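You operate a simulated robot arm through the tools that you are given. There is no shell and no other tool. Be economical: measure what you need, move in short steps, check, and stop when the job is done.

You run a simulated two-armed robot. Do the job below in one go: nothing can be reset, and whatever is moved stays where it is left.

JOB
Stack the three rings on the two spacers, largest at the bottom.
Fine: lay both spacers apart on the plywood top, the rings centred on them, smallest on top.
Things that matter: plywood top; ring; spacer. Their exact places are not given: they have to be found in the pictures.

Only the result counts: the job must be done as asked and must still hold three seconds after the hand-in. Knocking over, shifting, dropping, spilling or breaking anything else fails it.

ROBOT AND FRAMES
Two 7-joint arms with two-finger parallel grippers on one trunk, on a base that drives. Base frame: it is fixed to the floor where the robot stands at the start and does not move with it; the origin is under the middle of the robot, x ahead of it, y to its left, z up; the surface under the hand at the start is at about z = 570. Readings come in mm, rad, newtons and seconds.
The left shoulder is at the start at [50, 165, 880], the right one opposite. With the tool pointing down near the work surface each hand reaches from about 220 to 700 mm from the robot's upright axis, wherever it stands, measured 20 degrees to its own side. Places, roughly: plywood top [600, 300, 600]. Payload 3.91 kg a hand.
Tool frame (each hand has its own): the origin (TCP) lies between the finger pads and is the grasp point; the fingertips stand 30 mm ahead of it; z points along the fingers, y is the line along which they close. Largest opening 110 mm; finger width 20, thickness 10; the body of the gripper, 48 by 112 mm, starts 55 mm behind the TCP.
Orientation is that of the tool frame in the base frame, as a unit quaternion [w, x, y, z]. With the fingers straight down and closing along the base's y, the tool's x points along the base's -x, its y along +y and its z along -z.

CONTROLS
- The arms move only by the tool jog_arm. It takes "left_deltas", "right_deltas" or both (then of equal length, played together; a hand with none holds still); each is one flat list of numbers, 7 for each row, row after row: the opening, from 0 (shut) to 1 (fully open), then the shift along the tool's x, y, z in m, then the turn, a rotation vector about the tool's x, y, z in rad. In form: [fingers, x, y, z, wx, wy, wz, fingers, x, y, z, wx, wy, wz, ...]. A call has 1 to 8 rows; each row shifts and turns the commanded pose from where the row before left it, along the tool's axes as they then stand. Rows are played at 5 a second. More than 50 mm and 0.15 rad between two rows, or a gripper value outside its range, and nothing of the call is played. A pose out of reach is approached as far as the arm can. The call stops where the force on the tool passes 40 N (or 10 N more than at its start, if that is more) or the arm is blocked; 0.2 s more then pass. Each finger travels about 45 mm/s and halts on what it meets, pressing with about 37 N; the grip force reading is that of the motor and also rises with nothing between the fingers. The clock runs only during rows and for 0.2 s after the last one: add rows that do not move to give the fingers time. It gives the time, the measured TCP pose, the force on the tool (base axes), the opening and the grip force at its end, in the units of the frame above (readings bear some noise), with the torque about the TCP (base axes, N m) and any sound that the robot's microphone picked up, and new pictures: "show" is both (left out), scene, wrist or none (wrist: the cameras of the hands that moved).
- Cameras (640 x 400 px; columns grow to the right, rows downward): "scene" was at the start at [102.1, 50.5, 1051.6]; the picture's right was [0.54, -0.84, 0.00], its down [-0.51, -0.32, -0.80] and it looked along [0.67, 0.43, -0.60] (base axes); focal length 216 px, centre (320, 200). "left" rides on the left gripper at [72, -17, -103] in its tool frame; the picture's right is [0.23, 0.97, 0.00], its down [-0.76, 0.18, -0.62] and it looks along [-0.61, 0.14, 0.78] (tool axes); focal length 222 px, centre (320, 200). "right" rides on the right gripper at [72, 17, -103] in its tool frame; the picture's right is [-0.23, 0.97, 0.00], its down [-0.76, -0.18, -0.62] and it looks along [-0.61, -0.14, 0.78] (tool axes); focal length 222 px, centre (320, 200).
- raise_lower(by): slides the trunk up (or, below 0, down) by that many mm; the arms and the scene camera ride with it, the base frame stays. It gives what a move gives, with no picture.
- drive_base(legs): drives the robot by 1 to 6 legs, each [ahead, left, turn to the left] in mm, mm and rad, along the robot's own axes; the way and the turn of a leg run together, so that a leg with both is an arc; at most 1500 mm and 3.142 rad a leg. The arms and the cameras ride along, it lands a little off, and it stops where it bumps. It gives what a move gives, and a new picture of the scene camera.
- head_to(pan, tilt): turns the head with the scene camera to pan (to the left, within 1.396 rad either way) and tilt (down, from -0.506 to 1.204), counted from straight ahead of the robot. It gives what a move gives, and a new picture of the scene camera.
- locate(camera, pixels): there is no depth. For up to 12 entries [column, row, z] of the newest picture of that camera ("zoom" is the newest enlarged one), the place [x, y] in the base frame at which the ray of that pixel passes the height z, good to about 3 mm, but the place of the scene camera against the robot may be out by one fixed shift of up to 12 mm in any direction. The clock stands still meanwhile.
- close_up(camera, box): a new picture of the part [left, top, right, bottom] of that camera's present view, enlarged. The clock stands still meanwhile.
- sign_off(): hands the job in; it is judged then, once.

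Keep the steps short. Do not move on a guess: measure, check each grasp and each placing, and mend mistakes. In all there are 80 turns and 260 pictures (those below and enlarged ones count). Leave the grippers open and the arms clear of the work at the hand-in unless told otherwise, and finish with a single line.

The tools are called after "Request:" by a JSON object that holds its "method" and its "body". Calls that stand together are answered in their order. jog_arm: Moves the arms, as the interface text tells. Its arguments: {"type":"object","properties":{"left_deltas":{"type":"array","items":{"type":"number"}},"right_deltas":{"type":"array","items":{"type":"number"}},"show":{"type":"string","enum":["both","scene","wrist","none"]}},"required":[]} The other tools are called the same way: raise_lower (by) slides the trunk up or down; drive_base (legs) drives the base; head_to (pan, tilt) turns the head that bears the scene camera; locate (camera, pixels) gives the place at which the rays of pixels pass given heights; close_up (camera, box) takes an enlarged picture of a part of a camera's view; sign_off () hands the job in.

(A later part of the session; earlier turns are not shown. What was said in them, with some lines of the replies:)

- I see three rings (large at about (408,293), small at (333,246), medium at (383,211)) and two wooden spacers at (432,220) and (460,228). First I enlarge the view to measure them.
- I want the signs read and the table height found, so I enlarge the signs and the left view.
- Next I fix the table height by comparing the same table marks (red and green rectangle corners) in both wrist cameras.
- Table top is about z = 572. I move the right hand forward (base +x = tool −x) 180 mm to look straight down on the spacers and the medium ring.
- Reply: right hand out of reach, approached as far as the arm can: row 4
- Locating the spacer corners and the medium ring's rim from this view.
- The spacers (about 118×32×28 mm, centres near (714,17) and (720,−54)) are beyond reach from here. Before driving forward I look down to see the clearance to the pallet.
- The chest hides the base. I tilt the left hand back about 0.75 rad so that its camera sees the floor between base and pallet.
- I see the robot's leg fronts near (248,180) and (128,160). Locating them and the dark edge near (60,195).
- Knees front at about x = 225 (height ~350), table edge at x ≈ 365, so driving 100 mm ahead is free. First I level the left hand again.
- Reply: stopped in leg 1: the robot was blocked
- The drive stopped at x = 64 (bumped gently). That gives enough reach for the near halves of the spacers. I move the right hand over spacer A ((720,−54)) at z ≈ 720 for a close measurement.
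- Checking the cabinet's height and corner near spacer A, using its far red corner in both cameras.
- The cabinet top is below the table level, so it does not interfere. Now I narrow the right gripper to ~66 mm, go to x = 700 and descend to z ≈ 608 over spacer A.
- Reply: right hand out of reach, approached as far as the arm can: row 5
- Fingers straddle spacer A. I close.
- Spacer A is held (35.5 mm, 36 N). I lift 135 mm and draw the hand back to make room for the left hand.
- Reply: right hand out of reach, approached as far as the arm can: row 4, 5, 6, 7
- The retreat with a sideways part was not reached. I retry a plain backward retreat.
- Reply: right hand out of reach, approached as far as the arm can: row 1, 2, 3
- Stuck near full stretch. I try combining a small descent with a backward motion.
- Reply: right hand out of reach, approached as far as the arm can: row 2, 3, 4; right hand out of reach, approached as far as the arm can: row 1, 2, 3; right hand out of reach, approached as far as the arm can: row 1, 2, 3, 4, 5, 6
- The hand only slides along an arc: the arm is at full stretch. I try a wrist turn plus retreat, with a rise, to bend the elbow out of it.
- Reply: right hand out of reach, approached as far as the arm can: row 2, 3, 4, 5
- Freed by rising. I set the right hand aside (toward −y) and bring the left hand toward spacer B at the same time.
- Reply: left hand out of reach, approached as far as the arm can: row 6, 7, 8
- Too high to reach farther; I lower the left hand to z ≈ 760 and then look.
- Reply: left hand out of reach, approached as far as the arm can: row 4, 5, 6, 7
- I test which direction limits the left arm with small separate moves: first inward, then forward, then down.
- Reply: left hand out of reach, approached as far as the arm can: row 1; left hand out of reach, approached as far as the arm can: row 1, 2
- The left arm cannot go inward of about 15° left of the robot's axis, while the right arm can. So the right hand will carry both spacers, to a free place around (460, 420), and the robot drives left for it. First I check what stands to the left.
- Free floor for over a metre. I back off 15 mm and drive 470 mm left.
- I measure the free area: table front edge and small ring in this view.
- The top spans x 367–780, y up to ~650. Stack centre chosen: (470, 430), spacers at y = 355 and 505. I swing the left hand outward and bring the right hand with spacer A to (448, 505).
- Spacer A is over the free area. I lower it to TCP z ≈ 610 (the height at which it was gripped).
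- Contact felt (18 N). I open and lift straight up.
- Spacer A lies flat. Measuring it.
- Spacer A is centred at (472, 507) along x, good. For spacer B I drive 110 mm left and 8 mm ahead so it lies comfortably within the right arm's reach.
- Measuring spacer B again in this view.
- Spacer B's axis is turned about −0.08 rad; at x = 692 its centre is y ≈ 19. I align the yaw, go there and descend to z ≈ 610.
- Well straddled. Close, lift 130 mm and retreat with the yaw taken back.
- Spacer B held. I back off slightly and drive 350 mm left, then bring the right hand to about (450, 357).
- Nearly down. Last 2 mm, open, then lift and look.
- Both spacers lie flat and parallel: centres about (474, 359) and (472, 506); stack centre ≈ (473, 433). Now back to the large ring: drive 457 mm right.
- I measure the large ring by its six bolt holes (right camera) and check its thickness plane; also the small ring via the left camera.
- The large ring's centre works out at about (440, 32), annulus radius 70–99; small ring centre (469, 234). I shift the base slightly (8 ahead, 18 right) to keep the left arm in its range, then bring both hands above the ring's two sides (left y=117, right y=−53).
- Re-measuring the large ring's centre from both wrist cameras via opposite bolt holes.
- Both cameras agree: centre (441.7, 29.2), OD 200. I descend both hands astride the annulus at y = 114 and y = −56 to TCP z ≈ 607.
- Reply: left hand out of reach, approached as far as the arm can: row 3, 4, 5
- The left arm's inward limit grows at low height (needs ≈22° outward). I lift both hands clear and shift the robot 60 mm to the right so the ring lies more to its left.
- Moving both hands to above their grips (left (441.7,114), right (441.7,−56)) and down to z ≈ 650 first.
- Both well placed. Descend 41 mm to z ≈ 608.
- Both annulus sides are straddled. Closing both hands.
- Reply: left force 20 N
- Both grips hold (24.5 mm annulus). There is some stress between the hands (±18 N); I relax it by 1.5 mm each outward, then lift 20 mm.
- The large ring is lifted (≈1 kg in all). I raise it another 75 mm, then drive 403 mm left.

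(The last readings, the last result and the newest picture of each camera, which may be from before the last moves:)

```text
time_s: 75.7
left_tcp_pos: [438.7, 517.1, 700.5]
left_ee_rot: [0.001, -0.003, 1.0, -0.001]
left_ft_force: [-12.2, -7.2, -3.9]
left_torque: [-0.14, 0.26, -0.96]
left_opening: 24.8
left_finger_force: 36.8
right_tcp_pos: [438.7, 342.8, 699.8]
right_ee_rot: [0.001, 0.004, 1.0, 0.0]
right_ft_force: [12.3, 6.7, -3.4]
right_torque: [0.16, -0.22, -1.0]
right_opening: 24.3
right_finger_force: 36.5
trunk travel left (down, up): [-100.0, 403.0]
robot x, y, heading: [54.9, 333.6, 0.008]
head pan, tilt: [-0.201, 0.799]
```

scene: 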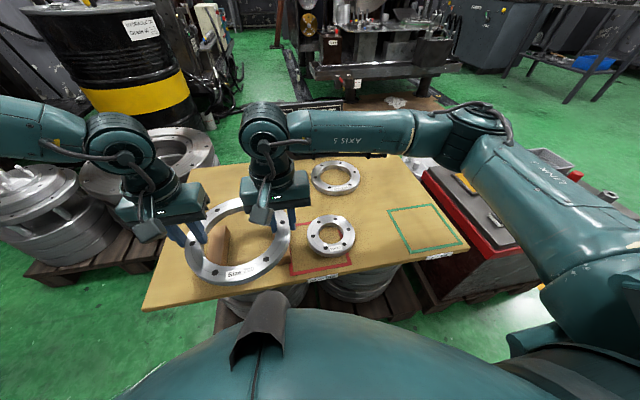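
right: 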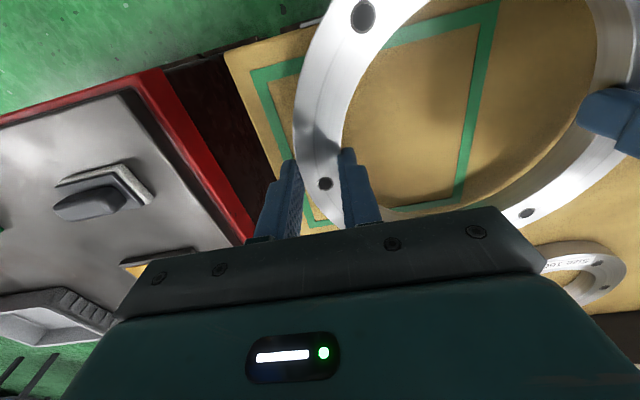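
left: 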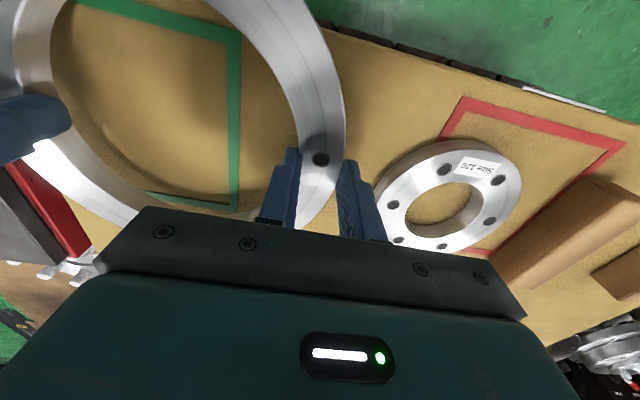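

Ring centre is now (438.7, 430). I shift both hands together +34 mm in x and +3 in y and look.

Request:
{"method": "jog_arm", "body": {"left_deltas": [0, -0.012, 0.001, 0, 0, 0, 0, 0, -0.012, 0.001, 0, 0, 0, 0, 0, -0.01, 0.001, 0, 0, 0, 0, 0, 0, 0, 0, 0, 0, 0], "right_deltas": [0, -0.012, 0.001, 0, 0, 0, 0, 0, -0.012, 0.001, 0, 0, 0, 0, 0, -0.01, 0.001, 0, 0, 0, 0, 0, 0, 0, 0, 0, 0, 0], "show": "wrist"}}

```text
time_s: 76.7
left_tcp_pos: [473.6, 519.0, 702.3]
left_ee_rot: [-0.001, -0.003, 1.0, -0.001]
left_ft_force: [-14.5, -5.1, -1.8]
left_torque: [-0.07, 0.79, -1.32]
left_opening: 24.4
left_finger_force: 37.2
right_tcp_pos: [475.0, 345.1, 702.8]
right_ee_rot: [0.002, 0.003, 1.0, 0.002]
right_ft_force: [15.3, 5.3, -4.5]
right_torque: [-0.2, -0.81, -1.33]
right_opening: 24.2
right_finger_force: 37.5
trunk travel left (down, up): [-100.0, 403.0]
robot x, y, heading: [50.1, 338.3, 0.007]
head pan, tilt: [-0.201, 0.799]
```

right: 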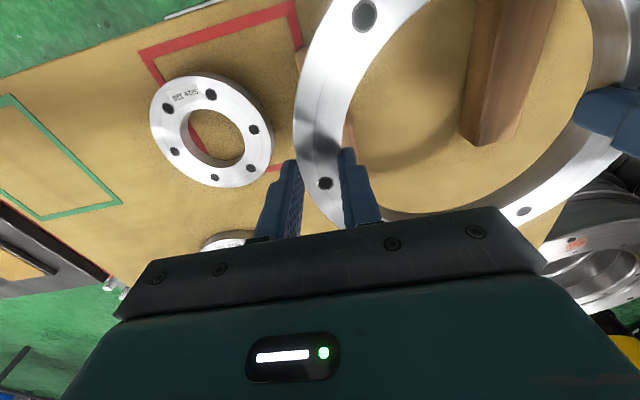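
left: 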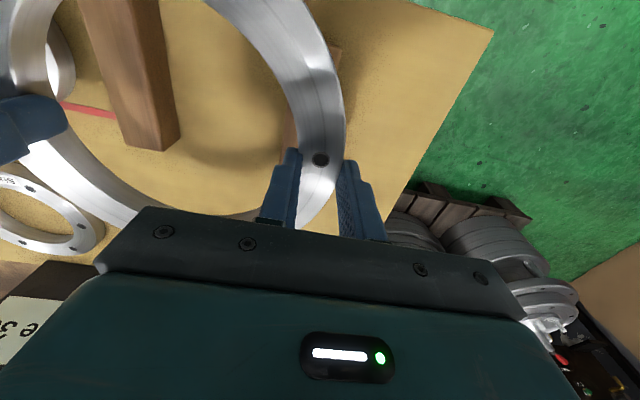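

Ring centre (474, 432) versus spacer centre (473, 432.5). Lowering 62 mm, contact is expected at about 66 mm.

Request:
{"method": "jog_arm", "body": {"left_deltas": [0, 0, 0, 0.02, 0, 0, 0, 0, 0, 0, 0.02, 0, 0, 0, 0, 0, 0, 0.015, 0, 0, 0, 0, 0, 0, 0.007, 0, 0, 0, 0, 0, 0, 0, 0, 0, 0], "right_deltas": [0, 0, 0, 0.02, 0, 0, 0, 0, 0, 0, 0.02, 0, 0, 0, 0, 0, 0, 0.015, 0, 0, 0, 0, 0, 0, 0.007, 0, 0, 0, 0, 0, 0, 0, 0, 0, 0], "show": "both"}}

```text
time_s: 77.9
left_tcp_pos: [472.0, 519.6, 641.7]
left_ee_rot: [0.002, -0.002, 1.0, -0.002]
left_ft_force: [-13.7, -9.3, 9.8]
left_torque: [0.08, 1.05, -1.05]
left_opening: 24.4
left_finger_force: 36.9
right_tcp_pos: [474.0, 345.1, 641.9]
right_ee_rot: [0.002, 0.003, 1.0, 0.002]
right_ft_force: [11.8, 12.1, 5.6]
right_torque: [0.24, -0.23, -0.92]
right_opening: 24.1
right_finger_force: 37.2
trunk travel left (down, up): [-100.0, 403.0]
robot x, y, heading: [49.9, 335.0, 0.008]
head pan, tilt: [-0.201, 0.799]
```

scene: 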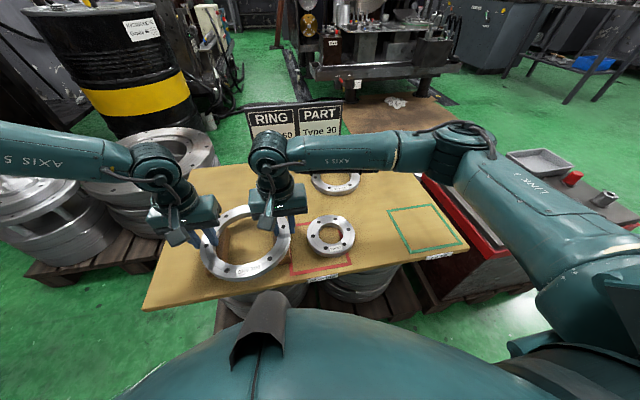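
right: 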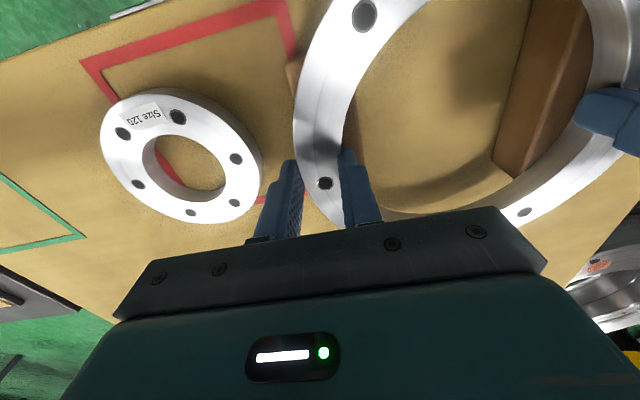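
left: 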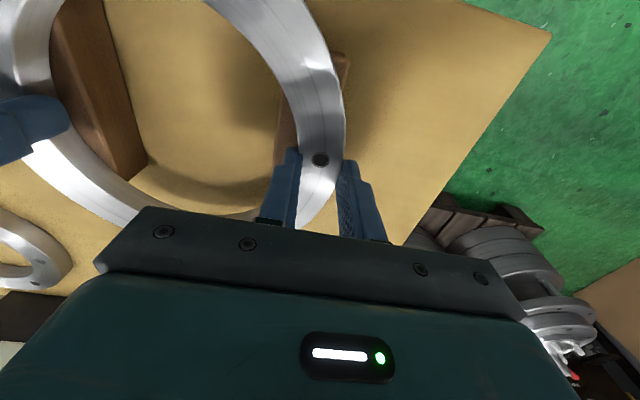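

Contact: the vertical force turned to +15 N, so the ring rests on both spacers. I open both hands and lift.

Request:
{"method": "jog_arm", "body": {"left_deltas": [0.5, 0, 0, 0, 0, 0, 0, 0.5, 0, 0, 0, 0, 0, 0, 0.5, 0, 0, 0, 0, 0, 0, 0.5, 0, 0, -0.03, 0, 0, 0, 0.5, 0, 0, -0.04, 0, 0, 0, 0.5, 0, 0, -0.04, 0, 0, 0, 0.5, 0, 0.02, 0, 0, 0, 0, 0.5, 0, 0.04, 0, 0, 0, 0], "right_deltas": [0.5, 0, 0, 0, 0, 0, 0, 0.5, 0, 0, 0, 0, 0, 0, 0.5, 0, 0, 0, 0, 0, 0, 0.5, 0, 0, -0.03, 0, 0, 0, 0.5, 0, 0, -0.04, 0, 0, 0, 0.5, 0, 0, -0.04, 0, 0, 0, 0.5, 0, 0, 0, 0, 0, 0, 0.5, 0, 0, 0, 0, 0, 0], "show": "both"}}

```text
time_s: 79.7
left_tcp_pos: [473.7, 577.3, 749.4]
left_ee_rot: [0.001, -0.003, 1.0, -0.001]
left_ft_force: [-0.2, -0.4, 0.6]
left_torque: [0.03, 0.01, -0.01]
left_opening: 54.9
left_finger_force: 0.0
right_tcp_pos: [474.0, 344.5, 749.5]
right_ee_rot: [0.001, 0.003, 1.0, 0.0]
right_ft_force: [0.1, 0.3, -0.3]
right_torque: [0.02, 0.0, 0.02]
right_opening: 55.1
right_finger_force: 0.0
trunk travel left (down, up): [-100.0, 403.0]
robot x, y, heading: [55.8, 335.7, 0.008]
head pan, tilt: [-0.201, 0.799]
```

scene: 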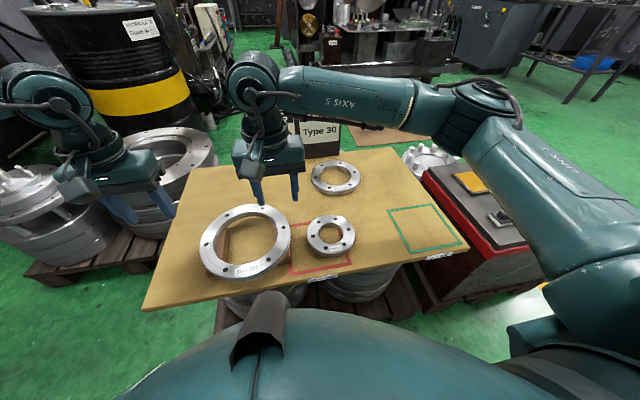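
right: 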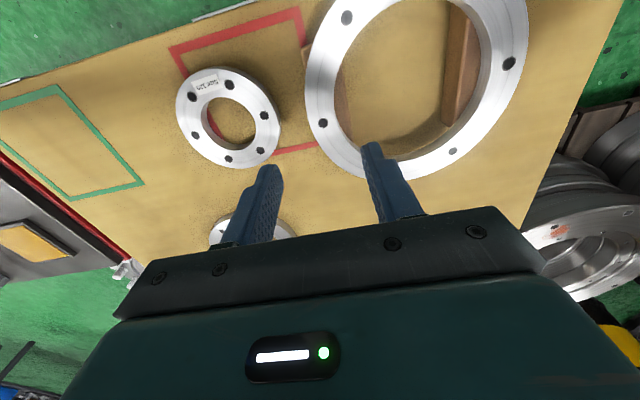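
left: 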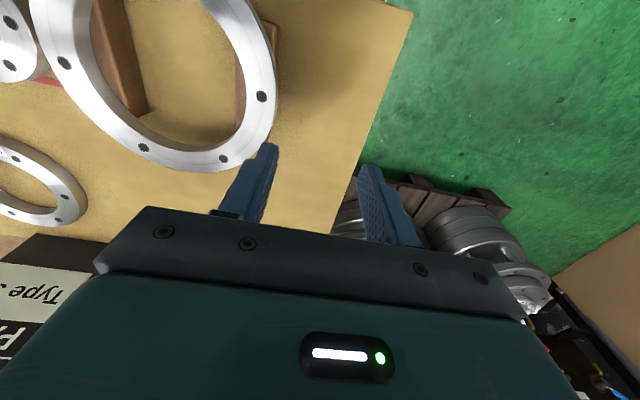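

The large ring sits on both spacers. I measure its centre from the bolt holes and, at the same time, move the right hand toward the medium ring for a look.

Request:
{"method": "locate", "body": {"camera": "right", "pixels": [[347, 18, 627], [453, 151, 627], [510, 63, 627], [323, 123, 627]]}}

Request:
{"method": "locate", "body": {"camera": "left", "pixels": [[64, 62, 627], [262, 96, 627]]}}

Request:
{"method": "jog_arm", "body": {"right_deltas": [0.4, -0.033, -0.036, 0, 0, 0, 0, 0.4, -0.033, -0.036, 0, 0, 0, 0, 0.4, -0.033, -0.036, 0, 0, 0, 0, 0.4, -0.033, -0.036, 0, 0, 0, 0, 0.4, -0.023, -0.036, 0.02, 0, 0, 0, 0.4, 0, 0, 0, 0, 0, 0], "show": "wrist"}}

Request:
{"method": "close_up", "body": {"camera": "right", "box": [200, 20, 480, 220]}}

```text
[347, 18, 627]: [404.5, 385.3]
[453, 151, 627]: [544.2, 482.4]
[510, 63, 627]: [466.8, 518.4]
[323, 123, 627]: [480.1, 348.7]
```

```text
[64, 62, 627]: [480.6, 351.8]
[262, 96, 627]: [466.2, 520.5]
```

```text
time_s: 81.1
left_tcp_pos: [472.8, 577.2, 750.0]
left_ee_rot: [0.001, -0.003, 1.0, -0.001]
left_ft_force: [-0.4, 0.0, 0.1]
left_torque: [0.02, 0.0, -0.02]
left_opening: 55.0
left_finger_force: 0.1
right_tcp_pos: [627.3, 166.0, 726.6]
right_ee_rot: [0.001, 0.003, 1.0, 0.001]
right_ft_force: [-0.3, -0.1, 1.0]
right_torque: [-0.03, 0.01, 0.01]
right_opening: 44.3
right_finger_force: 0.0
trunk travel left (down, up): [-100.0, 403.0]
robot x, y, heading: [51.6, 337.3, 0.005]
head pan, tilt: [-0.201, 0.799]
```

right: 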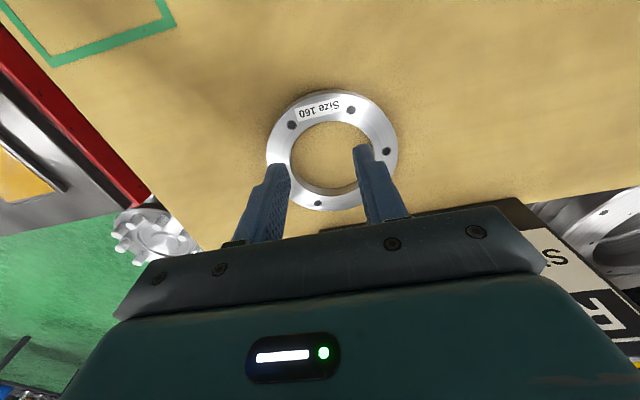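

```text
2.00 times, centred on (340, 120) of right
```

zoom: 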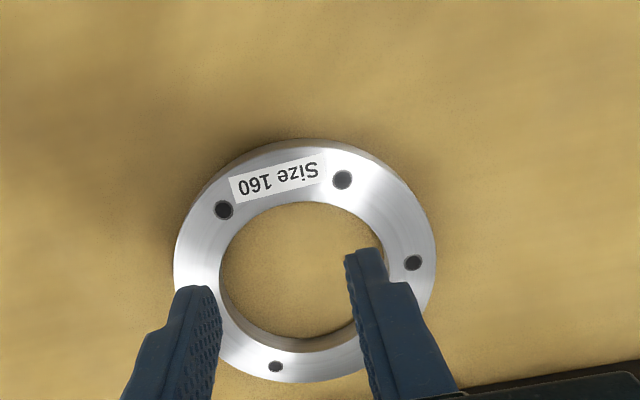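

The large ring is centred at (473.7, 434). Now the medium ring from the enlarged picture.

Request:
{"method": "locate", "body": {"camera": "zoom", "pixels": [[343, 180, 592], [275, 367, 592], [174, 262, 592], [437, 255, 592], [300, 145, 592], [300, 384, 592], [219, 265, 592], [300, 202, 592], [300, 350, 572], [413, 262, 592], [223, 210, 592]]}}

```text
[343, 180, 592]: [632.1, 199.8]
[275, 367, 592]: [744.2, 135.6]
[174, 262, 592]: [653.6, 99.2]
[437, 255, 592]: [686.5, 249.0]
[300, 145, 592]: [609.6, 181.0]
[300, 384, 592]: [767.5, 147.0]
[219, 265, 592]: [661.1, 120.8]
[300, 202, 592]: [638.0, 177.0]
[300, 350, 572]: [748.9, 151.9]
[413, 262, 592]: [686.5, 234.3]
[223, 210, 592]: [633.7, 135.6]
```

Medium ring: centre ≈ (688.5, 168), hole radius ≈ 54 mm. I will grip it from inside: enter with fingers at 44 mm opening, then spread. Move over and descend to z ≈ 625 first.

Request:
{"method": "jog_arm", "body": {"right_deltas": [0.4, -0.031, 0.001, 0, 0, 0, 0, 0.4, -0.03, 0.001, 0, 0, 0, 0, 0.4, 0, 0, 0.035, 0, 0, 0, 0.4, 0, 0, 0.035, 0, 0, 0, 0.4, 0, 0, 0.03, 0, 0, 0, 0.4, 0, 0, 0, 0, 0, 0], "show": "wrist"}}

```text
time_s: 82.5
left_tcp_pos: [472.3, 578.1, 748.6]
left_ee_rot: [0.001, -0.004, 1.0, -0.001]
left_ft_force: [0.4, -0.4, 0.1]
left_torque: [-0.01, 0.01, -0.01]
left_opening: 55.0
left_finger_force: 0.0
right_tcp_pos: [688.6, 166.1, 628.8]
right_ee_rot: [0.001, 0.003, 1.0, 0.0]
right_ft_force: [0.1, 0.7, 0.2]
right_torque: [0.0, -0.02, 0.01]
right_opening: 44.0
right_finger_force: 0.1
trunk travel left (down, up): [-100.0, 403.0]
robot x, y, heading: [54.6, 334.3, 0.006]
head pan, tilt: [-0.201, 0.799]
```

right: 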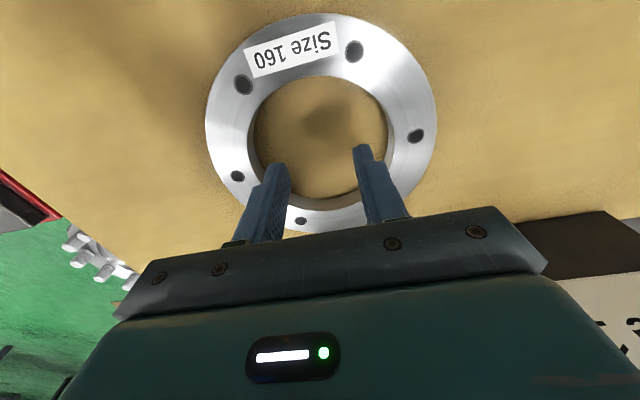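

Request:
{"method": "locate", "body": {"camera": "right", "pixels": [[354, 51, 592], [301, 220, 592], [416, 136, 592], [237, 176, 592]]}}

```text
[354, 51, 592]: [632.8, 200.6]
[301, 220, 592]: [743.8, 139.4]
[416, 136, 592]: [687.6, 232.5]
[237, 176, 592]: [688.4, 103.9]
```

Centre (688, 169). I adjust y by +3 mm, go down 22 mm and spread the fingers.

Request:
{"method": "jog_arm", "body": {"right_deltas": [0.4, 0, 0.003, 0.01, 0, 0, 0, 0.4, 0, 0, 0.012, 0, 0, 0, 0.4, 0, 0, 0, 0, 0, 0, 1, 0, 0, 0, 0, 0, 0, 1, 0, 0, 0, 0, 0, 0, 1, 0, 0, 0, 0, 0, 0, 1, 0, 0, 0, 0, 0, 0, 1, 0, 0, 0, 0, 0, 0], "show": "wrist"}}

```text
time_s: 84.3
left_tcp_pos: [473.3, 577.2, 749.2]
left_ee_rot: [0.001, -0.003, 1.0, -0.001]
left_ft_force: [0.0, 0.2, -0.7]
left_torque: [-0.03, -0.02, 0.01]
left_opening: 55.0
left_finger_force: 0.2
right_tcp_pos: [688.8, 169.2, 607.5]
right_ee_rot: [0.0, 0.003, 1.0, 0.0]
right_ft_force: [1.1, -1.5, 0.4]
right_torque: [0.01, 0.04, 0.0]
right_opening: 87.7
right_finger_force: 0.2
trunk travel left (down, up): [-100.0, 403.0]
robot x, y, heading: [54.6, 336.9, 0.008]
head pan, tilt: [-0.201, 0.799]
```

right: 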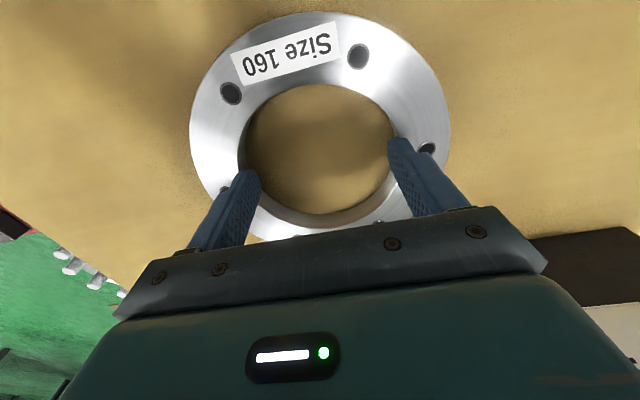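

Fingers stopped at 87.7 mm, pressed against the hole wall. Test lift of 15 mm.

Request:
{"method": "jog_arm", "body": {"right_deltas": [1, 0, 0, -0.005, 0, 0, 0, 1, 0, 0, -0.01, 0, 0, 0, 1, 0, 0, 0, 0, 0, 0], "show": "wrist"}}

```text
time_s: 85.1
left_tcp_pos: [473.5, 577.2, 748.7]
left_ee_rot: [0.001, -0.004, 1.0, -0.001]
left_ft_force: [0.9, 0.4, 0.4]
left_torque: [0.0, -0.02, -0.02]
left_opening: 55.0
left_finger_force: 0.0
right_tcp_pos: [688.6, 168.3, 621.3]
right_ee_rot: [0.0, 0.004, 1.0, 0.0]
right_ft_force: [0.0, -0.7, -4.9]
right_torque: [0.01, -0.01, 0.03]
right_opening: 88.3
right_finger_force: 0.2
trunk travel left (down, up): [-100.0, 403.0]
robot x, y, heading: [55.1, 335.7, 0.007]
head pan, tilt: [-0.201, 0.799]
```

right: 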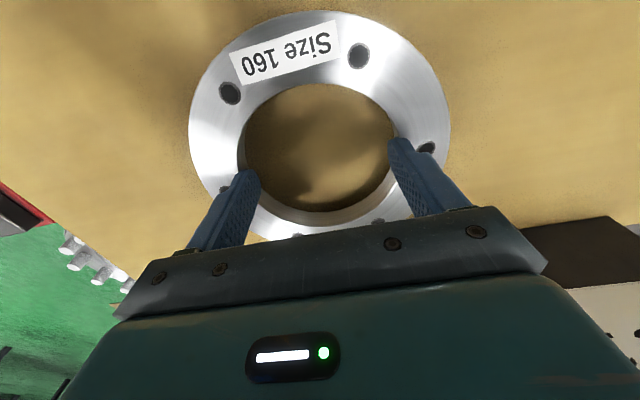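

It holds (about 5 N). I lift 100 mm, retreat in x, then drive 130 mm left.

Request:
{"method": "jog_arm", "body": {"right_deltas": [1, 0, 0, -0.035, 0, 0, 0, 1, 0, 0, -0.035, 0, 0, 0, 1, 0.01, 0, -0.03, 0, 0, 0, 1, 0.035, 0, -0.01, 0, 0, 0, 1, 0.035, 0, 0, 0, 0, 0, 1, 0.035, 0, 0, 0, 0, 0, 1, 0.035, 0, 0, 0, 0, 0, 1, 0.035, 0, 0, 0, 0, 0], "show": "none"}}

Request:
{"method": "drive_base", "body": {"legs": [[0, 130, 0]]}}

```text
time_s: 86.9
left_tcp_pos: [473.7, 577.3, 748.9]
left_ee_rot: [0.0, -0.003, 1.0, -0.001]
left_ft_force: [0.1, 0.4, 0.2]
left_torque: [-0.01, 0.01, 0.01]
left_opening: 55.1
left_finger_force: 0.1
right_tcp_pos: [500.8, 169.6, 732.4]
right_ee_rot: [0.001, 0.004, 1.0, 0.0]
right_ft_force: [-0.8, 1.1, -5.3]
right_torque: [-0.05, 0.01, 0.02]
right_opening: 88.8
right_finger_force: 0.0
trunk travel left (down, up): [-100.0, 403.0]
robot x, y, heading: [52.4, 337.9, 0.007]
head pan, tilt: [-0.201, 0.799]
```

```text
time_s: 88.7
left_tcp_pos: [470.1, 707.8, 749.0]
left_ee_rot: [0.001, -0.005, 1.0, -0.001]
left_ft_force: [-0.3, -1.2, 0.8]
left_torque: [0.04, 0.0, 0.0]
left_opening: 54.8
left_finger_force: 0.0
right_tcp_pos: [500.8, 302.0, 732.5]
right_ee_rot: [0.001, 0.002, 1.0, 0.0]
right_ft_force: [0.1, -0.3, -5.3]
right_torque: [0.02, 0.0, -0.01]
right_opening: 89.2
right_finger_force: 0.1
trunk travel left (down, up): [-100.0, 403.0]
robot x, y, heading: [51.4, 465.4, 0.012]
head pan, tilt: [-0.201, 0.799]
```

scene: 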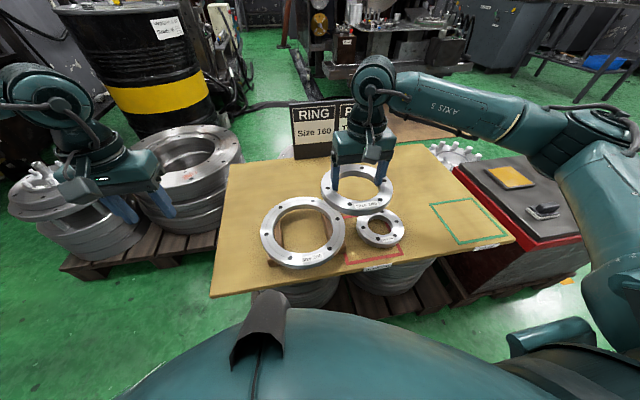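

Now over to the stack centre (473.7, 434) at the same height, and look.

Request:
{"method": "jog_arm", "body": {"right_deltas": [1, 0.009, 0.033, 0, 0, 0, 0, 1, 0.009, 0.033, 0, 0, 0, 0, 1, 0.009, 0.033, 0, 0, 0, 0, 1, 0, 0.033, 0, 0, 0, 0, 1, 0, 0, 0.03, 0, 0, 0, 1, 0, 0, 0, 0, 0, 0], "show": "wrist"}}

```text
time_s: 90.1
left_tcp_pos: [471.2, 709.2, 748.3]
left_ee_rot: [0.001, -0.005, 1.0, -0.001]
left_ft_force: [-0.3, -0.9, 0.7]
left_torque: [0.0, 0.02, 0.03]
left_opening: 55.0
left_finger_force: 0.1
right_tcp_pos: [474.9, 435.5, 701.6]
right_ee_rot: [0.001, 0.003, 1.0, 0.001]
right_ft_force: [-0.8, 0.6, -5.6]
right_torque: [-0.02, 0.02, 0.02]
right_opening: 89.3
right_finger_force: 0.2
trunk travel left (down, up): [-100.0, 403.0]
robot x, y, heading: [51.2, 470.6, 0.013]
head pan, tilt: [-0.201, 0.799]
```

right: 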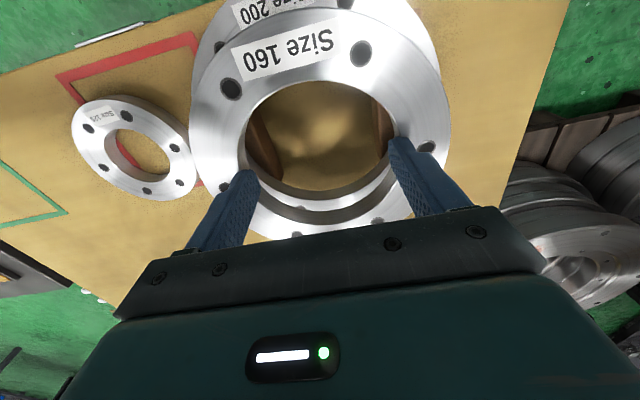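

Checking the held ring's centre relative to the hand (its top is at z ≈ 686).

Request:
{"method": "locate", "body": {"camera": "right", "pixels": [[362, 54, 686], [297, 235, 686], [428, 147, 686], [224, 188, 686]]}}

```text
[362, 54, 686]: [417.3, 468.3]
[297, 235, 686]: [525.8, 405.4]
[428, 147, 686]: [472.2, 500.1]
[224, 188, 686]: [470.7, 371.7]
```

The ring is at (471.5, 436.3); I shift +2/−2 mm and lower to just above contact (expected at TCP z ≈ 662).

Request:
{"method": "jog_arm", "body": {"right_deltas": [1, -0.002, -0.002, 0.02, 0, 0, 0, 1, 0, 0, 0.015, 0, 0, 0, 1, 0, 0, 0.002, 0, 0, 0, 1, 0, 0, 0.0015, 0, 0, 0], "show": "none"}}

```text
time_s: 91.1
left_tcp_pos: [471.6, 709.7, 748.3]
left_ee_rot: [0.002, -0.005, 1.0, -0.001]
left_ft_force: [1.4, 0.6, 0.3]
left_torque: [-0.03, -0.01, -0.02]
left_opening: 54.8
left_finger_force: 0.1
right_tcp_pos: [477.9, 431.6, 663.4]
right_ee_rot: [0.001, 0.002, 1.0, 0.0]
right_ft_force: [-1.6, 0.5, -1.3]
right_torque: [-0.15, -0.2, -0.1]
right_opening: 89.2
right_finger_force: 0.1
trunk travel left (down, up): [-100.0, 403.0]
robot x, y, heading: [50.9, 466.0, 0.014]
head pan, tilt: [-0.201, 0.799]
```

Weight is partly taken already. One more mm, then bring the fingers together (release), and lift.

Request:
{"method": "jog_arm", "body": {"right_deltas": [1, 0, 0, 0.0012, 0, 0, 0, 0.5, 0, 0, 0, 0, 0, 0, 0.5, 0, 0, 0, 0, 0, 0, 0.5, 0, 0, 0, 0, 0, 0, 0.5, 0, 0, -0.035, 0, 0, 0, 0.5, 0, 0, -0.045, 0, 0, 0, 0.5, 0, 0, -0.03, 0, 0, 0], "show": "wrist"}}

Request:
{"method": "close_up", "body": {"camera": "right", "box": [180, 0, 500, 200]}}

```text
time_s: 92.7
left_tcp_pos: [470.5, 708.4, 748.9]
left_ee_rot: [0.001, -0.006, 1.0, -0.001]
left_ft_force: [-0.5, -1.0, -0.9]
left_torque: [-0.01, 0.02, 0.0]
left_opening: 55.0
left_finger_force: 0.0
right_tcp_pos: [476.3, 433.3, 776.9]
right_ee_rot: [0.0, 0.003, 1.0, 0.0]
right_ft_force: [0.5, 0.2, -0.3]
right_torque: [-0.04, -0.02, 0.01]
right_opening: 55.1
right_finger_force: 0.1
trunk travel left (down, up): [-100.0, 403.0]
robot x, y, heading: [50.9, 461.9, 0.014]
head pan, tilt: [-0.201, 0.799]
```

right: 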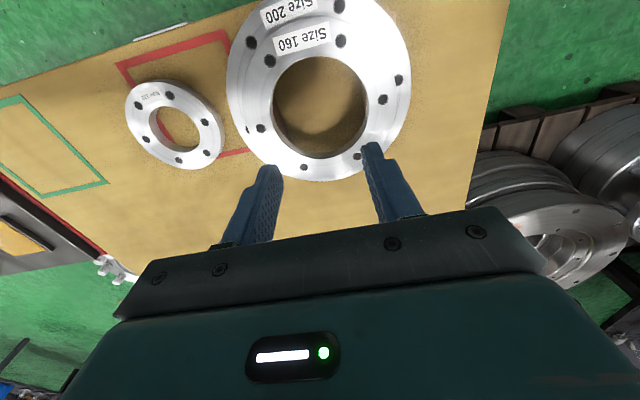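

```text
2.00 times, centred on (340, 100) of right
```

zoom: 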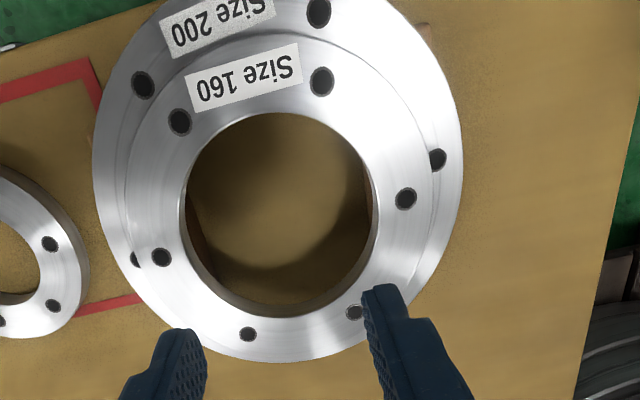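

Request:
{"method": "locate", "body": {"camera": "zoom", "pixels": [[322, 80, 647], [248, 334, 647], [406, 198, 647], [161, 257, 647], [180, 121, 647], [355, 312, 647], [437, 160, 627], [134, 259, 627], [48, 243, 592], [53, 305, 592], [2, 321, 592]]}}

Request:
{"method": "locate", "body": {"camera": "right", "pixels": [[141, 101, 592], [206, 153, 592], [155, 145, 592], [194, 111, 592], [169, 95, 592], [180, 161, 592]]}}

```text
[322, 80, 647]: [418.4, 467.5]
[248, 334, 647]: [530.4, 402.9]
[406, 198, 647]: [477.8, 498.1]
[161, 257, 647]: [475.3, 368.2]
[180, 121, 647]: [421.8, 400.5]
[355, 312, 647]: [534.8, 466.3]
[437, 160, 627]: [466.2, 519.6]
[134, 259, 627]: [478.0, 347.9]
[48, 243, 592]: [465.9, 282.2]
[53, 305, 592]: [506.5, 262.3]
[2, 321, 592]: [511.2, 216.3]
```

```text
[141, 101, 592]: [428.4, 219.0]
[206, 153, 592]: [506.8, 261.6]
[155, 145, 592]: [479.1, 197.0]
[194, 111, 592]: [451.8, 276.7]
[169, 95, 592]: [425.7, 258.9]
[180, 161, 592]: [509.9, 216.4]
```

Medium ring centre (476, 434), large (473.5, 434): well centred. Next, the right hand goes to above the small ring near (468, 238).

Request:
{"method": "jog_arm", "body": {"right_deltas": [0.3, 0.005, -0.045, 0, 0, 0, 0, 0.3, 0.005, -0.045, 0, 0, 0, 0, 0.2, 0, -0.045, 0, 0, 0, 0, 0.2, 0, -0.045, 0.02, 0, 0, 0, 0.1, 0, -0.016, 0.04, 0, 0, 0, 0.1, 0, 0, 0.04, 0, 0, 0, 0.1, 0, 0, 0, 0, 0, 0], "show": "wrist"}}

Request:
{"method": "close_up", "body": {"camera": "right", "box": [200, 40, 440, 220]}}

```text
time_s: 94.3
left_tcp_pos: [471.4, 708.7, 748.6]
left_ee_rot: [0.001, -0.005, 1.0, -0.001]
left_ft_force: [-0.7, -0.3, -0.5]
left_torque: [0.0, 0.0, -0.04]
left_opening: 55.2
left_finger_force: 0.0
right_tcp_pos: [465.5, 233.7, 671.7]
right_ee_rot: [0.002, 0.002, 1.0, 0.0]
right_ft_force: [0.2, 0.2, -0.3]
right_torque: [0.0, 0.03, 0.01]
right_opening: 11.1
right_finger_force: 0.0
trunk travel left (down, up): [-100.0, 403.0]
robot x, y, heading: [47.4, 467.1, 0.012]
head pan, tilt: [-0.201, 0.799]
```

right: 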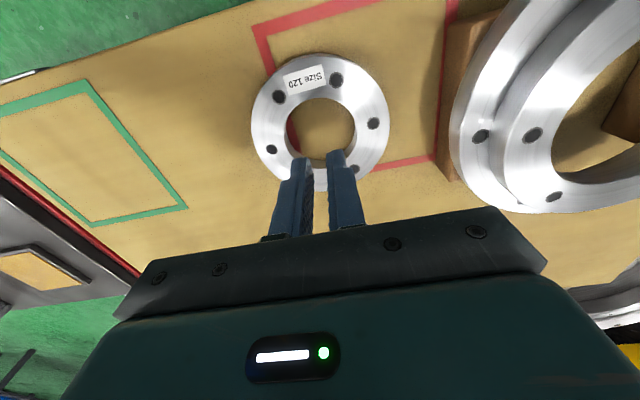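

```text
2.22 times, centred on (320, 130) of right
```

zoom: 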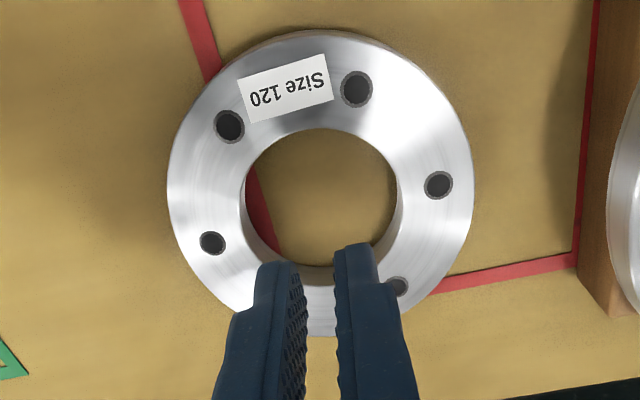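

Request:
{"method": "locate", "body": {"camera": "zoom", "pixels": [[229, 126, 592], [397, 286, 592], [438, 185, 592], [212, 243, 592], [245, 195, 592], [398, 195, 592], [167, 195, 592], [473, 190, 592]]}}

```text
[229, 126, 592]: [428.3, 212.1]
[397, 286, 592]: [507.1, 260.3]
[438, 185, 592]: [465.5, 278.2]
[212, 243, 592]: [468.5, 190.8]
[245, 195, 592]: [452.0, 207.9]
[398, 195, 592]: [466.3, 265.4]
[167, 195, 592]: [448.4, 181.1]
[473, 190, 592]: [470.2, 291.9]
```

Small ring centre (467.3, 235.4), hole radius ≈ 30. I align, descend 64 mm with fingers nearly shut, then spread.

Request:
{"method": "jog_arm", "body": {"right_deltas": [0.1, -0.0018, 0.0017, 0.02, 0, 0, 0, 0.1, 0, 0, 0.025, 0, 0, 0, 0.1, 0, 0, 0.019, 0, 0, 0, 0.1, 0, 0, 0, 0, 0, 0, 1, 0, 0, 0, 0, 0, 0, 1, 0, 0, 0, 0, 0, 0, 1, 0, 0, 0, 0, 0, 0, 1, 0, 0, 0, 0, 0, 0], "show": "wrist"}}

```text
time_s: 96.1
left_tcp_pos: [471.1, 709.1, 749.7]
left_ee_rot: [0.001, -0.004, 1.0, 0.0]
left_ft_force: [-0.7, -0.6, 0.1]
left_torque: [-0.01, 0.03, 0.01]
left_opening: 55.3
left_finger_force: 0.1
right_tcp_pos: [467.5, 237.6, 608.2]
right_ee_rot: [0.001, 0.003, 1.0, 0.0]
right_ft_force: [1.9, -0.8, -0.3]
right_torque: [-0.04, -0.02, 0.03]
right_opening: 42.3
right_finger_force: 0.1
trunk travel left (down, up): [-100.0, 403.0]
robot x, y, heading: [55.7, 466.1, 0.006]
head pan, tilt: [-0.201, 0.799]
```

right: 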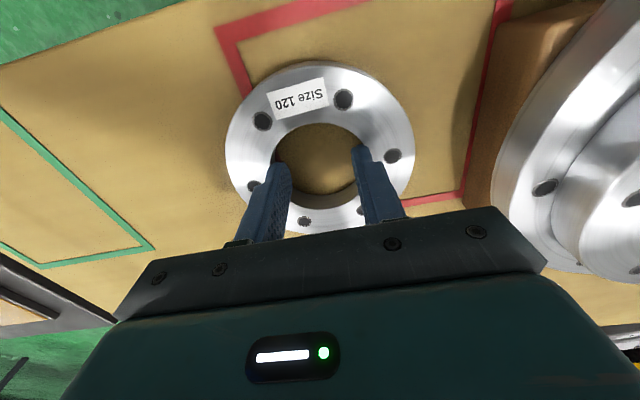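

Fingers spread to 42 mm against the hole. Lift 140 mm and look.

Request:
{"method": "jog_arm", "body": {"right_deltas": [1, 0, 0, -0.01, 0, 0, 0, 1, 0, 0, -0.025, 0, 0, 0, 1, 0, 0, -0.035, 0, 0, 0, 1, 0, 0, -0.035, 0, 0, 0, 1, 0, 0, -0.035, 0, 0, 0, 1, 0, 0.035, 0, 0, 0, 0, 1, 0, 0.035, 0, 0, 0, 0, 1, 0, 0.035, 0, 0, 0, 0], "show": "wrist"}}

```text
time_s: 97.9
left_tcp_pos: [470.9, 708.8, 748.4]
left_ee_rot: [0.0, -0.005, 1.0, 0.0]
left_ft_force: [-0.5, -0.8, 1.5]
left_torque: [0.02, 0.03, -0.01]
left_opening: 55.0
left_finger_force: 0.1
right_tcp_pos: [470.7, 344.0, 744.3]
right_ee_rot: [0.001, 0.003, 1.0, -0.001]
right_ft_force: [0.1, 0.9, -3.6]
right_torque: [-0.02, 0.01, -0.03]
right_opening: 43.2
right_finger_force: 0.0
trunk travel left (down, up): [-100.0, 403.0]
robot x, y, heading: [48.9, 467.8, 0.01]
head pan, tilt: [-0.201, 0.799]
```

right: 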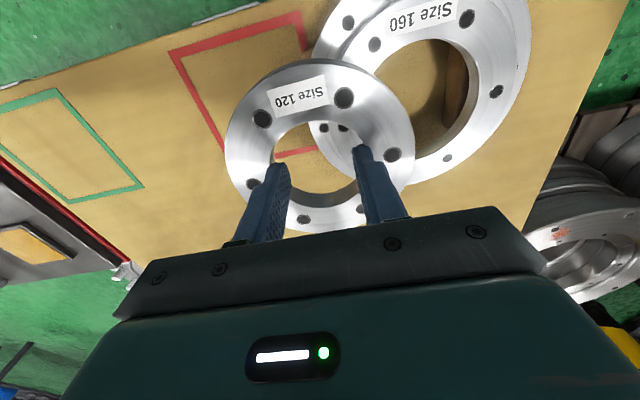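

Held. On to the stack centre (475, 434), then measure the held ring.

Request:
{"method": "jog_arm", "body": {"right_deltas": [1, -0.002, 0.03, 0, 0, 0, 0, 1, -0.002, 0.03, 0, 0, 0, 0, 1, 0, 0.03, 0, 0, 0, 0, 1, 0, 0, 0.02, 0, 0, 0, 1, 0, 0, 0, 0, 0, 0], "show": "wrist"}}

Request:
{"method": "close_up", "body": {"camera": "right", "box": [180, 0, 500, 240]}}

```text
time_s: 99.1
left_tcp_pos: [470.7, 708.0, 749.2]
left_ee_rot: [0.001, -0.005, 1.0, 0.0]
left_ft_force: [0.8, 0.5, 0.2]
left_torque: [-0.01, 0.0, -0.02]
left_opening: 55.0
left_finger_force: 0.0
right_tcp_pos: [473.5, 434.1, 725.4]
right_ee_rot: [0.002, 0.003, 1.0, 0.0]
right_ft_force: [-1.1, 0.5, -4.2]
right_torque: [0.02, -0.01, 0.02]
right_opening: 43.6
right_finger_force: 0.1
trunk travel left (down, up): [-100.0, 403.0]
robot x, y, heading: [52.2, 469.7, 0.011]
head pan, tilt: [-0.201, 0.799]
```

right: 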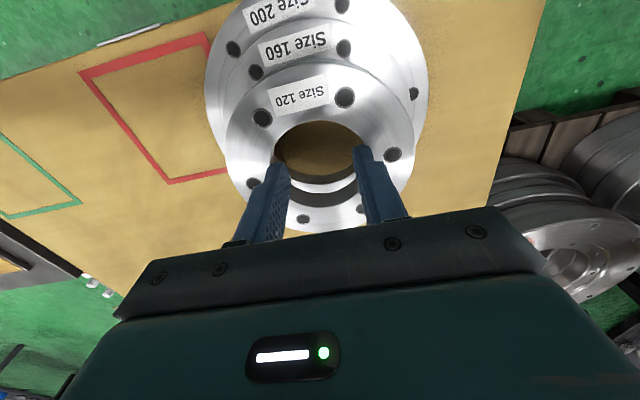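

```text
1.67 times, centred on (340, 120) of right
```

zoom: 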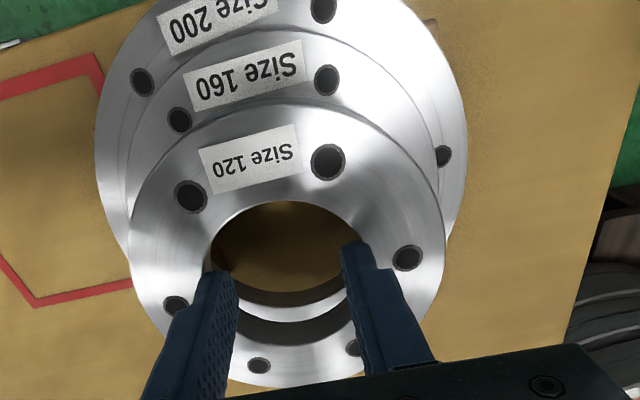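

Request:
{"method": "locate", "body": {"camera": "zoom", "pixels": [[190, 196, 709], [354, 348, 709], [408, 257, 709], [175, 305, 709], [327, 162, 709], [259, 366, 709]]}}

```text
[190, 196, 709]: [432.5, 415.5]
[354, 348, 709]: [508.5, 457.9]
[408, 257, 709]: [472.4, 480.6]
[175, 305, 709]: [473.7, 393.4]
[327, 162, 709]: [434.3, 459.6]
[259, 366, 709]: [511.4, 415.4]
```

The held ring is at (472, 437); I shift +3/−3 mm and lower to just at contact (TCP z ≈ 683).

Request:
{"method": "jog_arm", "body": {"right_deltas": [1, -0.003, -0.003, 0.02, 0, 0, 0, 1, 0, 0, 0.015, 0, 0, 0, 1, 0, 0, 0.004, 0, 0, 0, 1, 0, 0, 0.002, 0, 0, 0, 1, 0, 0, 0.001, 0, 0, 0], "show": "none"}}

```text
time_s: 100.3
left_tcp_pos: [471.8, 709.3, 748.8]
left_ee_rot: [0.001, -0.006, 1.0, 0.0]
left_ft_force: [0.3, 0.4, -0.1]
left_torque: [0.0, -0.01, 0.03]
left_opening: 54.9
left_finger_force: 0.0
right_tcp_pos: [475.8, 430.4, 685.4]
right_ee_rot: [0.001, 0.003, 1.0, 0.0]
right_ft_force: [0.0, 0.2, -2.9]
right_torque: [0.03, -0.01, 0.02]
right_opening: 43.8
right_finger_force: 0.1
trunk travel left (down, up): [-100.0, 403.0]
robot x, y, heading: [49.9, 467.8, 0.015]
head pan, tilt: [-0.201, 0.799]
```

Not yet touching; down 1.5 mm more with checking.

Request:
{"method": "jog_arm", "body": {"right_deltas": [1, 0, 0, 0.001, 0, 0, 0, 1, 0, 0, 0.001, 0, 0, 0], "show": "none"}}

```text
time_s: 100.9
left_tcp_pos: [471.5, 709.3, 747.9]
left_ee_rot: [0.002, -0.005, 1.0, -0.002]
left_ft_force: [0.6, 0.1, 0.2]
left_torque: [-0.03, -0.01, 0.01]
left_opening: 55.0
left_finger_force: 0.0
right_tcp_pos: [476.9, 430.2, 684.7]
right_ee_rot: [0.001, 0.002, 1.0, 0.0]
right_ft_force: [0.3, -0.2, -4.1]
right_torque: [0.02, 0.0, 0.01]
right_opening: 43.6
right_finger_force: 0.0
trunk travel left (down, up): [-100.0, 403.0]
robot x, y, heading: [46.6, 465.3, 0.011]
head pan, tilt: [-0.201, 0.799]
```

Request:
{"method": "jog_arm", "body": {"right_deltas": [1, 0, 0.001, 0.001, 0, 0, 0, 1, 0, 0, 0.001, 0, 0, 0, 1, 0, 0, 0.001, 0, 0, 0], "show": "wrist"}}

```text
time_s: 101.7
left_tcp_pos: [470.4, 708.8, 749.2]
left_ee_rot: [0.0, -0.005, 1.0, -0.001]
left_ft_force: [-0.8, 0.1, 0.0]
left_torque: [0.02, 0.02, 0.0]
left_opening: 55.0
left_finger_force: 0.0
right_tcp_pos: [475.1, 431.1, 681.7]
right_ee_rot: [0.0, 0.002, 1.0, 0.0]
right_ft_force: [0.4, -1.0, -4.1]
right_torque: [0.01, -0.01, 0.01]
right_opening: 43.6
right_finger_force: 0.1
trunk travel left (down, up): [-100.0, 403.0]
robot x, y, heading: [49.2, 465.7, 0.012]
head pan, tilt: [-0.201, 0.799]
```

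right: 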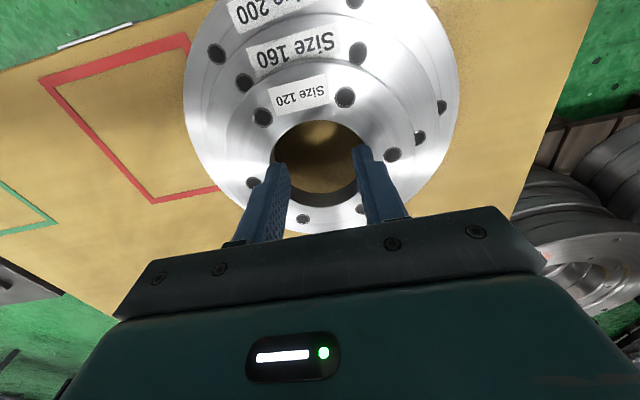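

Still hanging freely (−4 N). Continuing in 1 mm steps.

Request:
{"method": "jog_arm", "body": {"right_deltas": [1, 0, 0, 0.001, 0, 0, 0, 1, 0, 0, 0.001, 0, 0, 0], "show": "none"}}

Request:
{"method": "jog_arm", "body": {"right_deltas": [1, 0, 0, 0.001, 0, 0, 0], "show": "none"}}

```text
time_s: 102.3
left_tcp_pos: [470.3, 708.7, 748.6]
left_ee_rot: [0.001, -0.005, 1.0, -0.001]
left_ft_force: [-0.1, -0.3, 0.6]
left_torque: [-0.01, 0.02, -0.01]
left_opening: 54.9
left_finger_force: 0.1
right_tcp_pos: [475.0, 431.6, 682.0]
right_ee_rot: [0.002, 0.002, 1.0, 0.0]
right_ft_force: [-0.3, -0.1, 3.1]
right_torque: [-0.34, -0.02, 0.06]
right_opening: 43.3
right_finger_force: 0.0
trunk travel left (down, up): [-100.0, 403.0]
robot x, y, heading: [53.5, 467.4, 0.013]
head pan, tilt: [-0.201, 0.799]
```

```text
time_s: 102.7
left_tcp_pos: [469.6, 708.6, 749.0]
left_ee_rot: [0.001, -0.006, 1.0, -0.001]
left_ft_force: [-0.1, 0.7, 0.0]
left_torque: [0.02, 0.0, 0.01]
left_opening: 55.0
left_finger_force: 0.1
right_tcp_pos: [475.9, 430.5, 680.0]
right_ee_rot: [0.001, 0.003, 1.0, 0.001]
right_ft_force: [-2.1, -3.2, 13.1]
right_torque: [-0.16, 0.07, 0.06]
right_opening: 43.6
right_finger_force: 0.1
trunk travel left (down, up): [-100.0, 403.0]
robot x, y, heading: [52.1, 468.9, 0.006]
head pan, tilt: [-0.201, 0.799]
5 turns are left
```

Seated (+13 N). I bring the fingers together, lift straight out, and open when clear.

Request:
{"method": "jog_arm", "body": {"right_deltas": [0.2, 0, 0, -0.0005, 0, 0, 0, 0.2, 0, 0, 0, 0, 0, 0, 0.2, 0, 0, -0.03, 0, 0, 0, 0.2, 0, 0, -0.04, 0, 0, 0, 0.2, 0, 0, -0.04, 0, 0, 0, 1, 0.02, -0.04, 0, 0, 0, 0, 1, 0.02, -0.04, 0, 0, 0, 0, 1, 0.02, -0.04, 0, 0, 0, 0], "left_deltas": [0.5, 0, 0, 0, 0, 0, 0, 0.5, 0, 0, 0, 0, 0, 0, 1, 0, 0, 0, 0, 0, 0, 1, 0, 0, 0, 0, 0, 0, 1, 0, 0, 0, 0, 0, 0, 1, 0, 0, 0, 0, 0, 0, 1, 0, 0, 0, 0, 0, 0, 1, 0, 0, 0, 0, 0, 0], "show": "both"}}

```text
time_s: 104.5
left_tcp_pos: [470.2, 709.0, 748.5]
left_ee_rot: [0.001, -0.006, 1.0, -0.001]
left_ft_force: [0.1, 0.7, 0.2]
left_torque: [-0.01, 0.02, 0.02]
left_opening: 109.9
left_finger_force: 0.1
right_tcp_pos: [416.6, 315.4, 787.4]
right_ee_rot: [0.001, 0.003, 1.0, -0.001]
right_ft_force: [0.2, 0.5, -0.1]
right_torque: [0.0, 0.0, 0.0]
right_opening: 92.8
right_finger_force: 0.0
trunk travel left (down, up): [-100.0, 403.0]
robot x, y, heading: [53.9, 466.1, 0.012]
head pan, tilt: [-0.201, 0.799]
4 turns are left
```

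scene: 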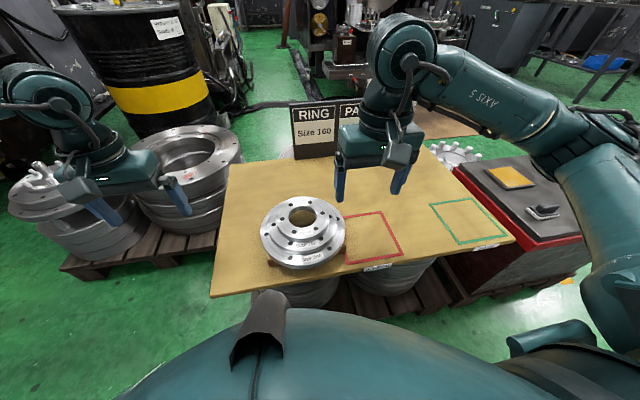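
right: 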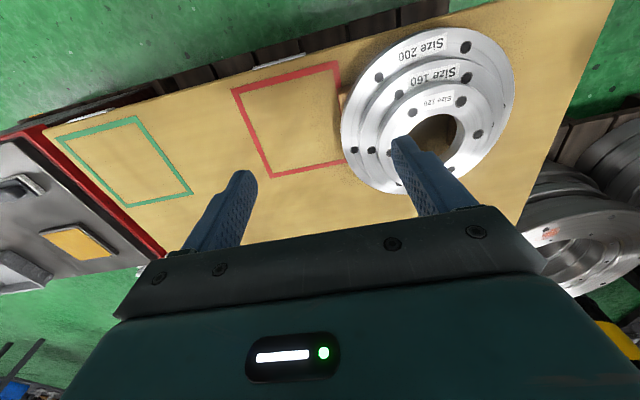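
left: 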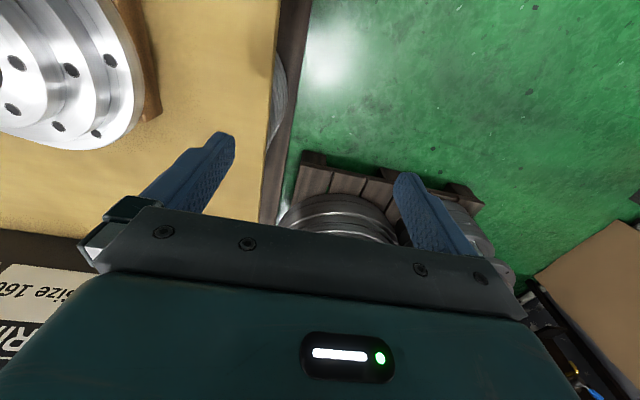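

The stack stands concentric on the spacers. I move the right hand farther aside and open it fully, with a last check picture.

Request:
{"method": "jog_arm", "body": {"right_deltas": [1, 0, -0.04, 0, 0, 0, 0, 1, 0, -0.04, 0, 0, 0, 0, 1, 0, -0.04, 0, 0, 0, 0, 1, 0, 0, 0, 0, 0, 0], "show": "scene"}}

Request:
{"method": "close_up", "body": {"camera": "scene", "box": [220, 170, 380, 290]}}

```text
time_s: 105.5
left_tcp_pos: [471.4, 709.3, 749.6]
left_ee_rot: [0.001, -0.005, 1.0, 0.0]
left_ft_force: [0.5, 0.0, 0.5]
left_torque: [0.0, 0.0, 0.02]
left_opening: 109.8
left_finger_force: 0.0
right_tcp_pos: [416.2, 193.7, 787.7]
right_ee_rot: [0.002, 0.003, 1.0, 0.0]
right_ft_force: [-0.1, -0.4, 0.5]
right_torque: [0.02, 0.02, -0.02]
right_opening: 110.1
right_finger_force: 0.1
trunk travel left (down, up): [-100.0, 403.0]
robot x, y, heading: [51.6, 465.5, 0.007]
head pan, tilt: [-0.201, 0.799]
```

scene: 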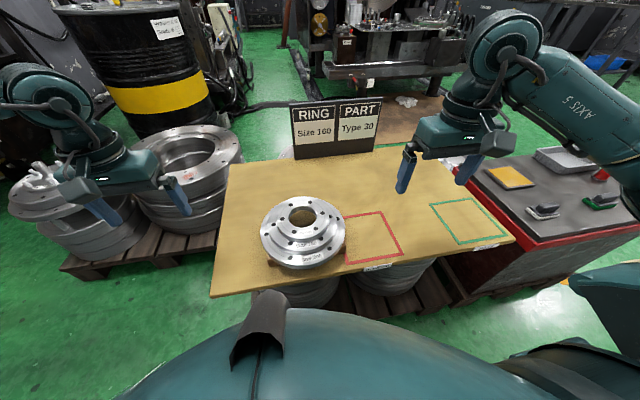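

```text
3.33 times, centred on (300, 230) of scene
3 turns are left
```

zoom: 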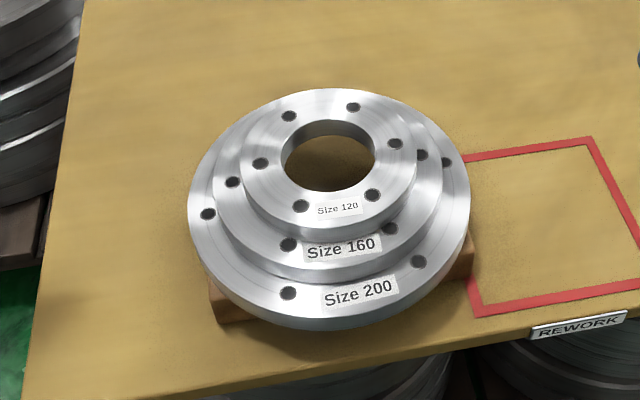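

The picture shows 200, 160 and 120 stacked level and concentric on the two spacers, with the hands open and clear, so I hand in.

Request:
{"method": "sign_off", "body": {}}

```text
The job is handed in.
```

The three rings are stacked on the two spacers on the plywood top, largest (200) at the bottom and smallest (120) on top, centred by eye in the last picture, with both grippers open and clear; the base bumped something once while driving forward, and I saw nothing shift.
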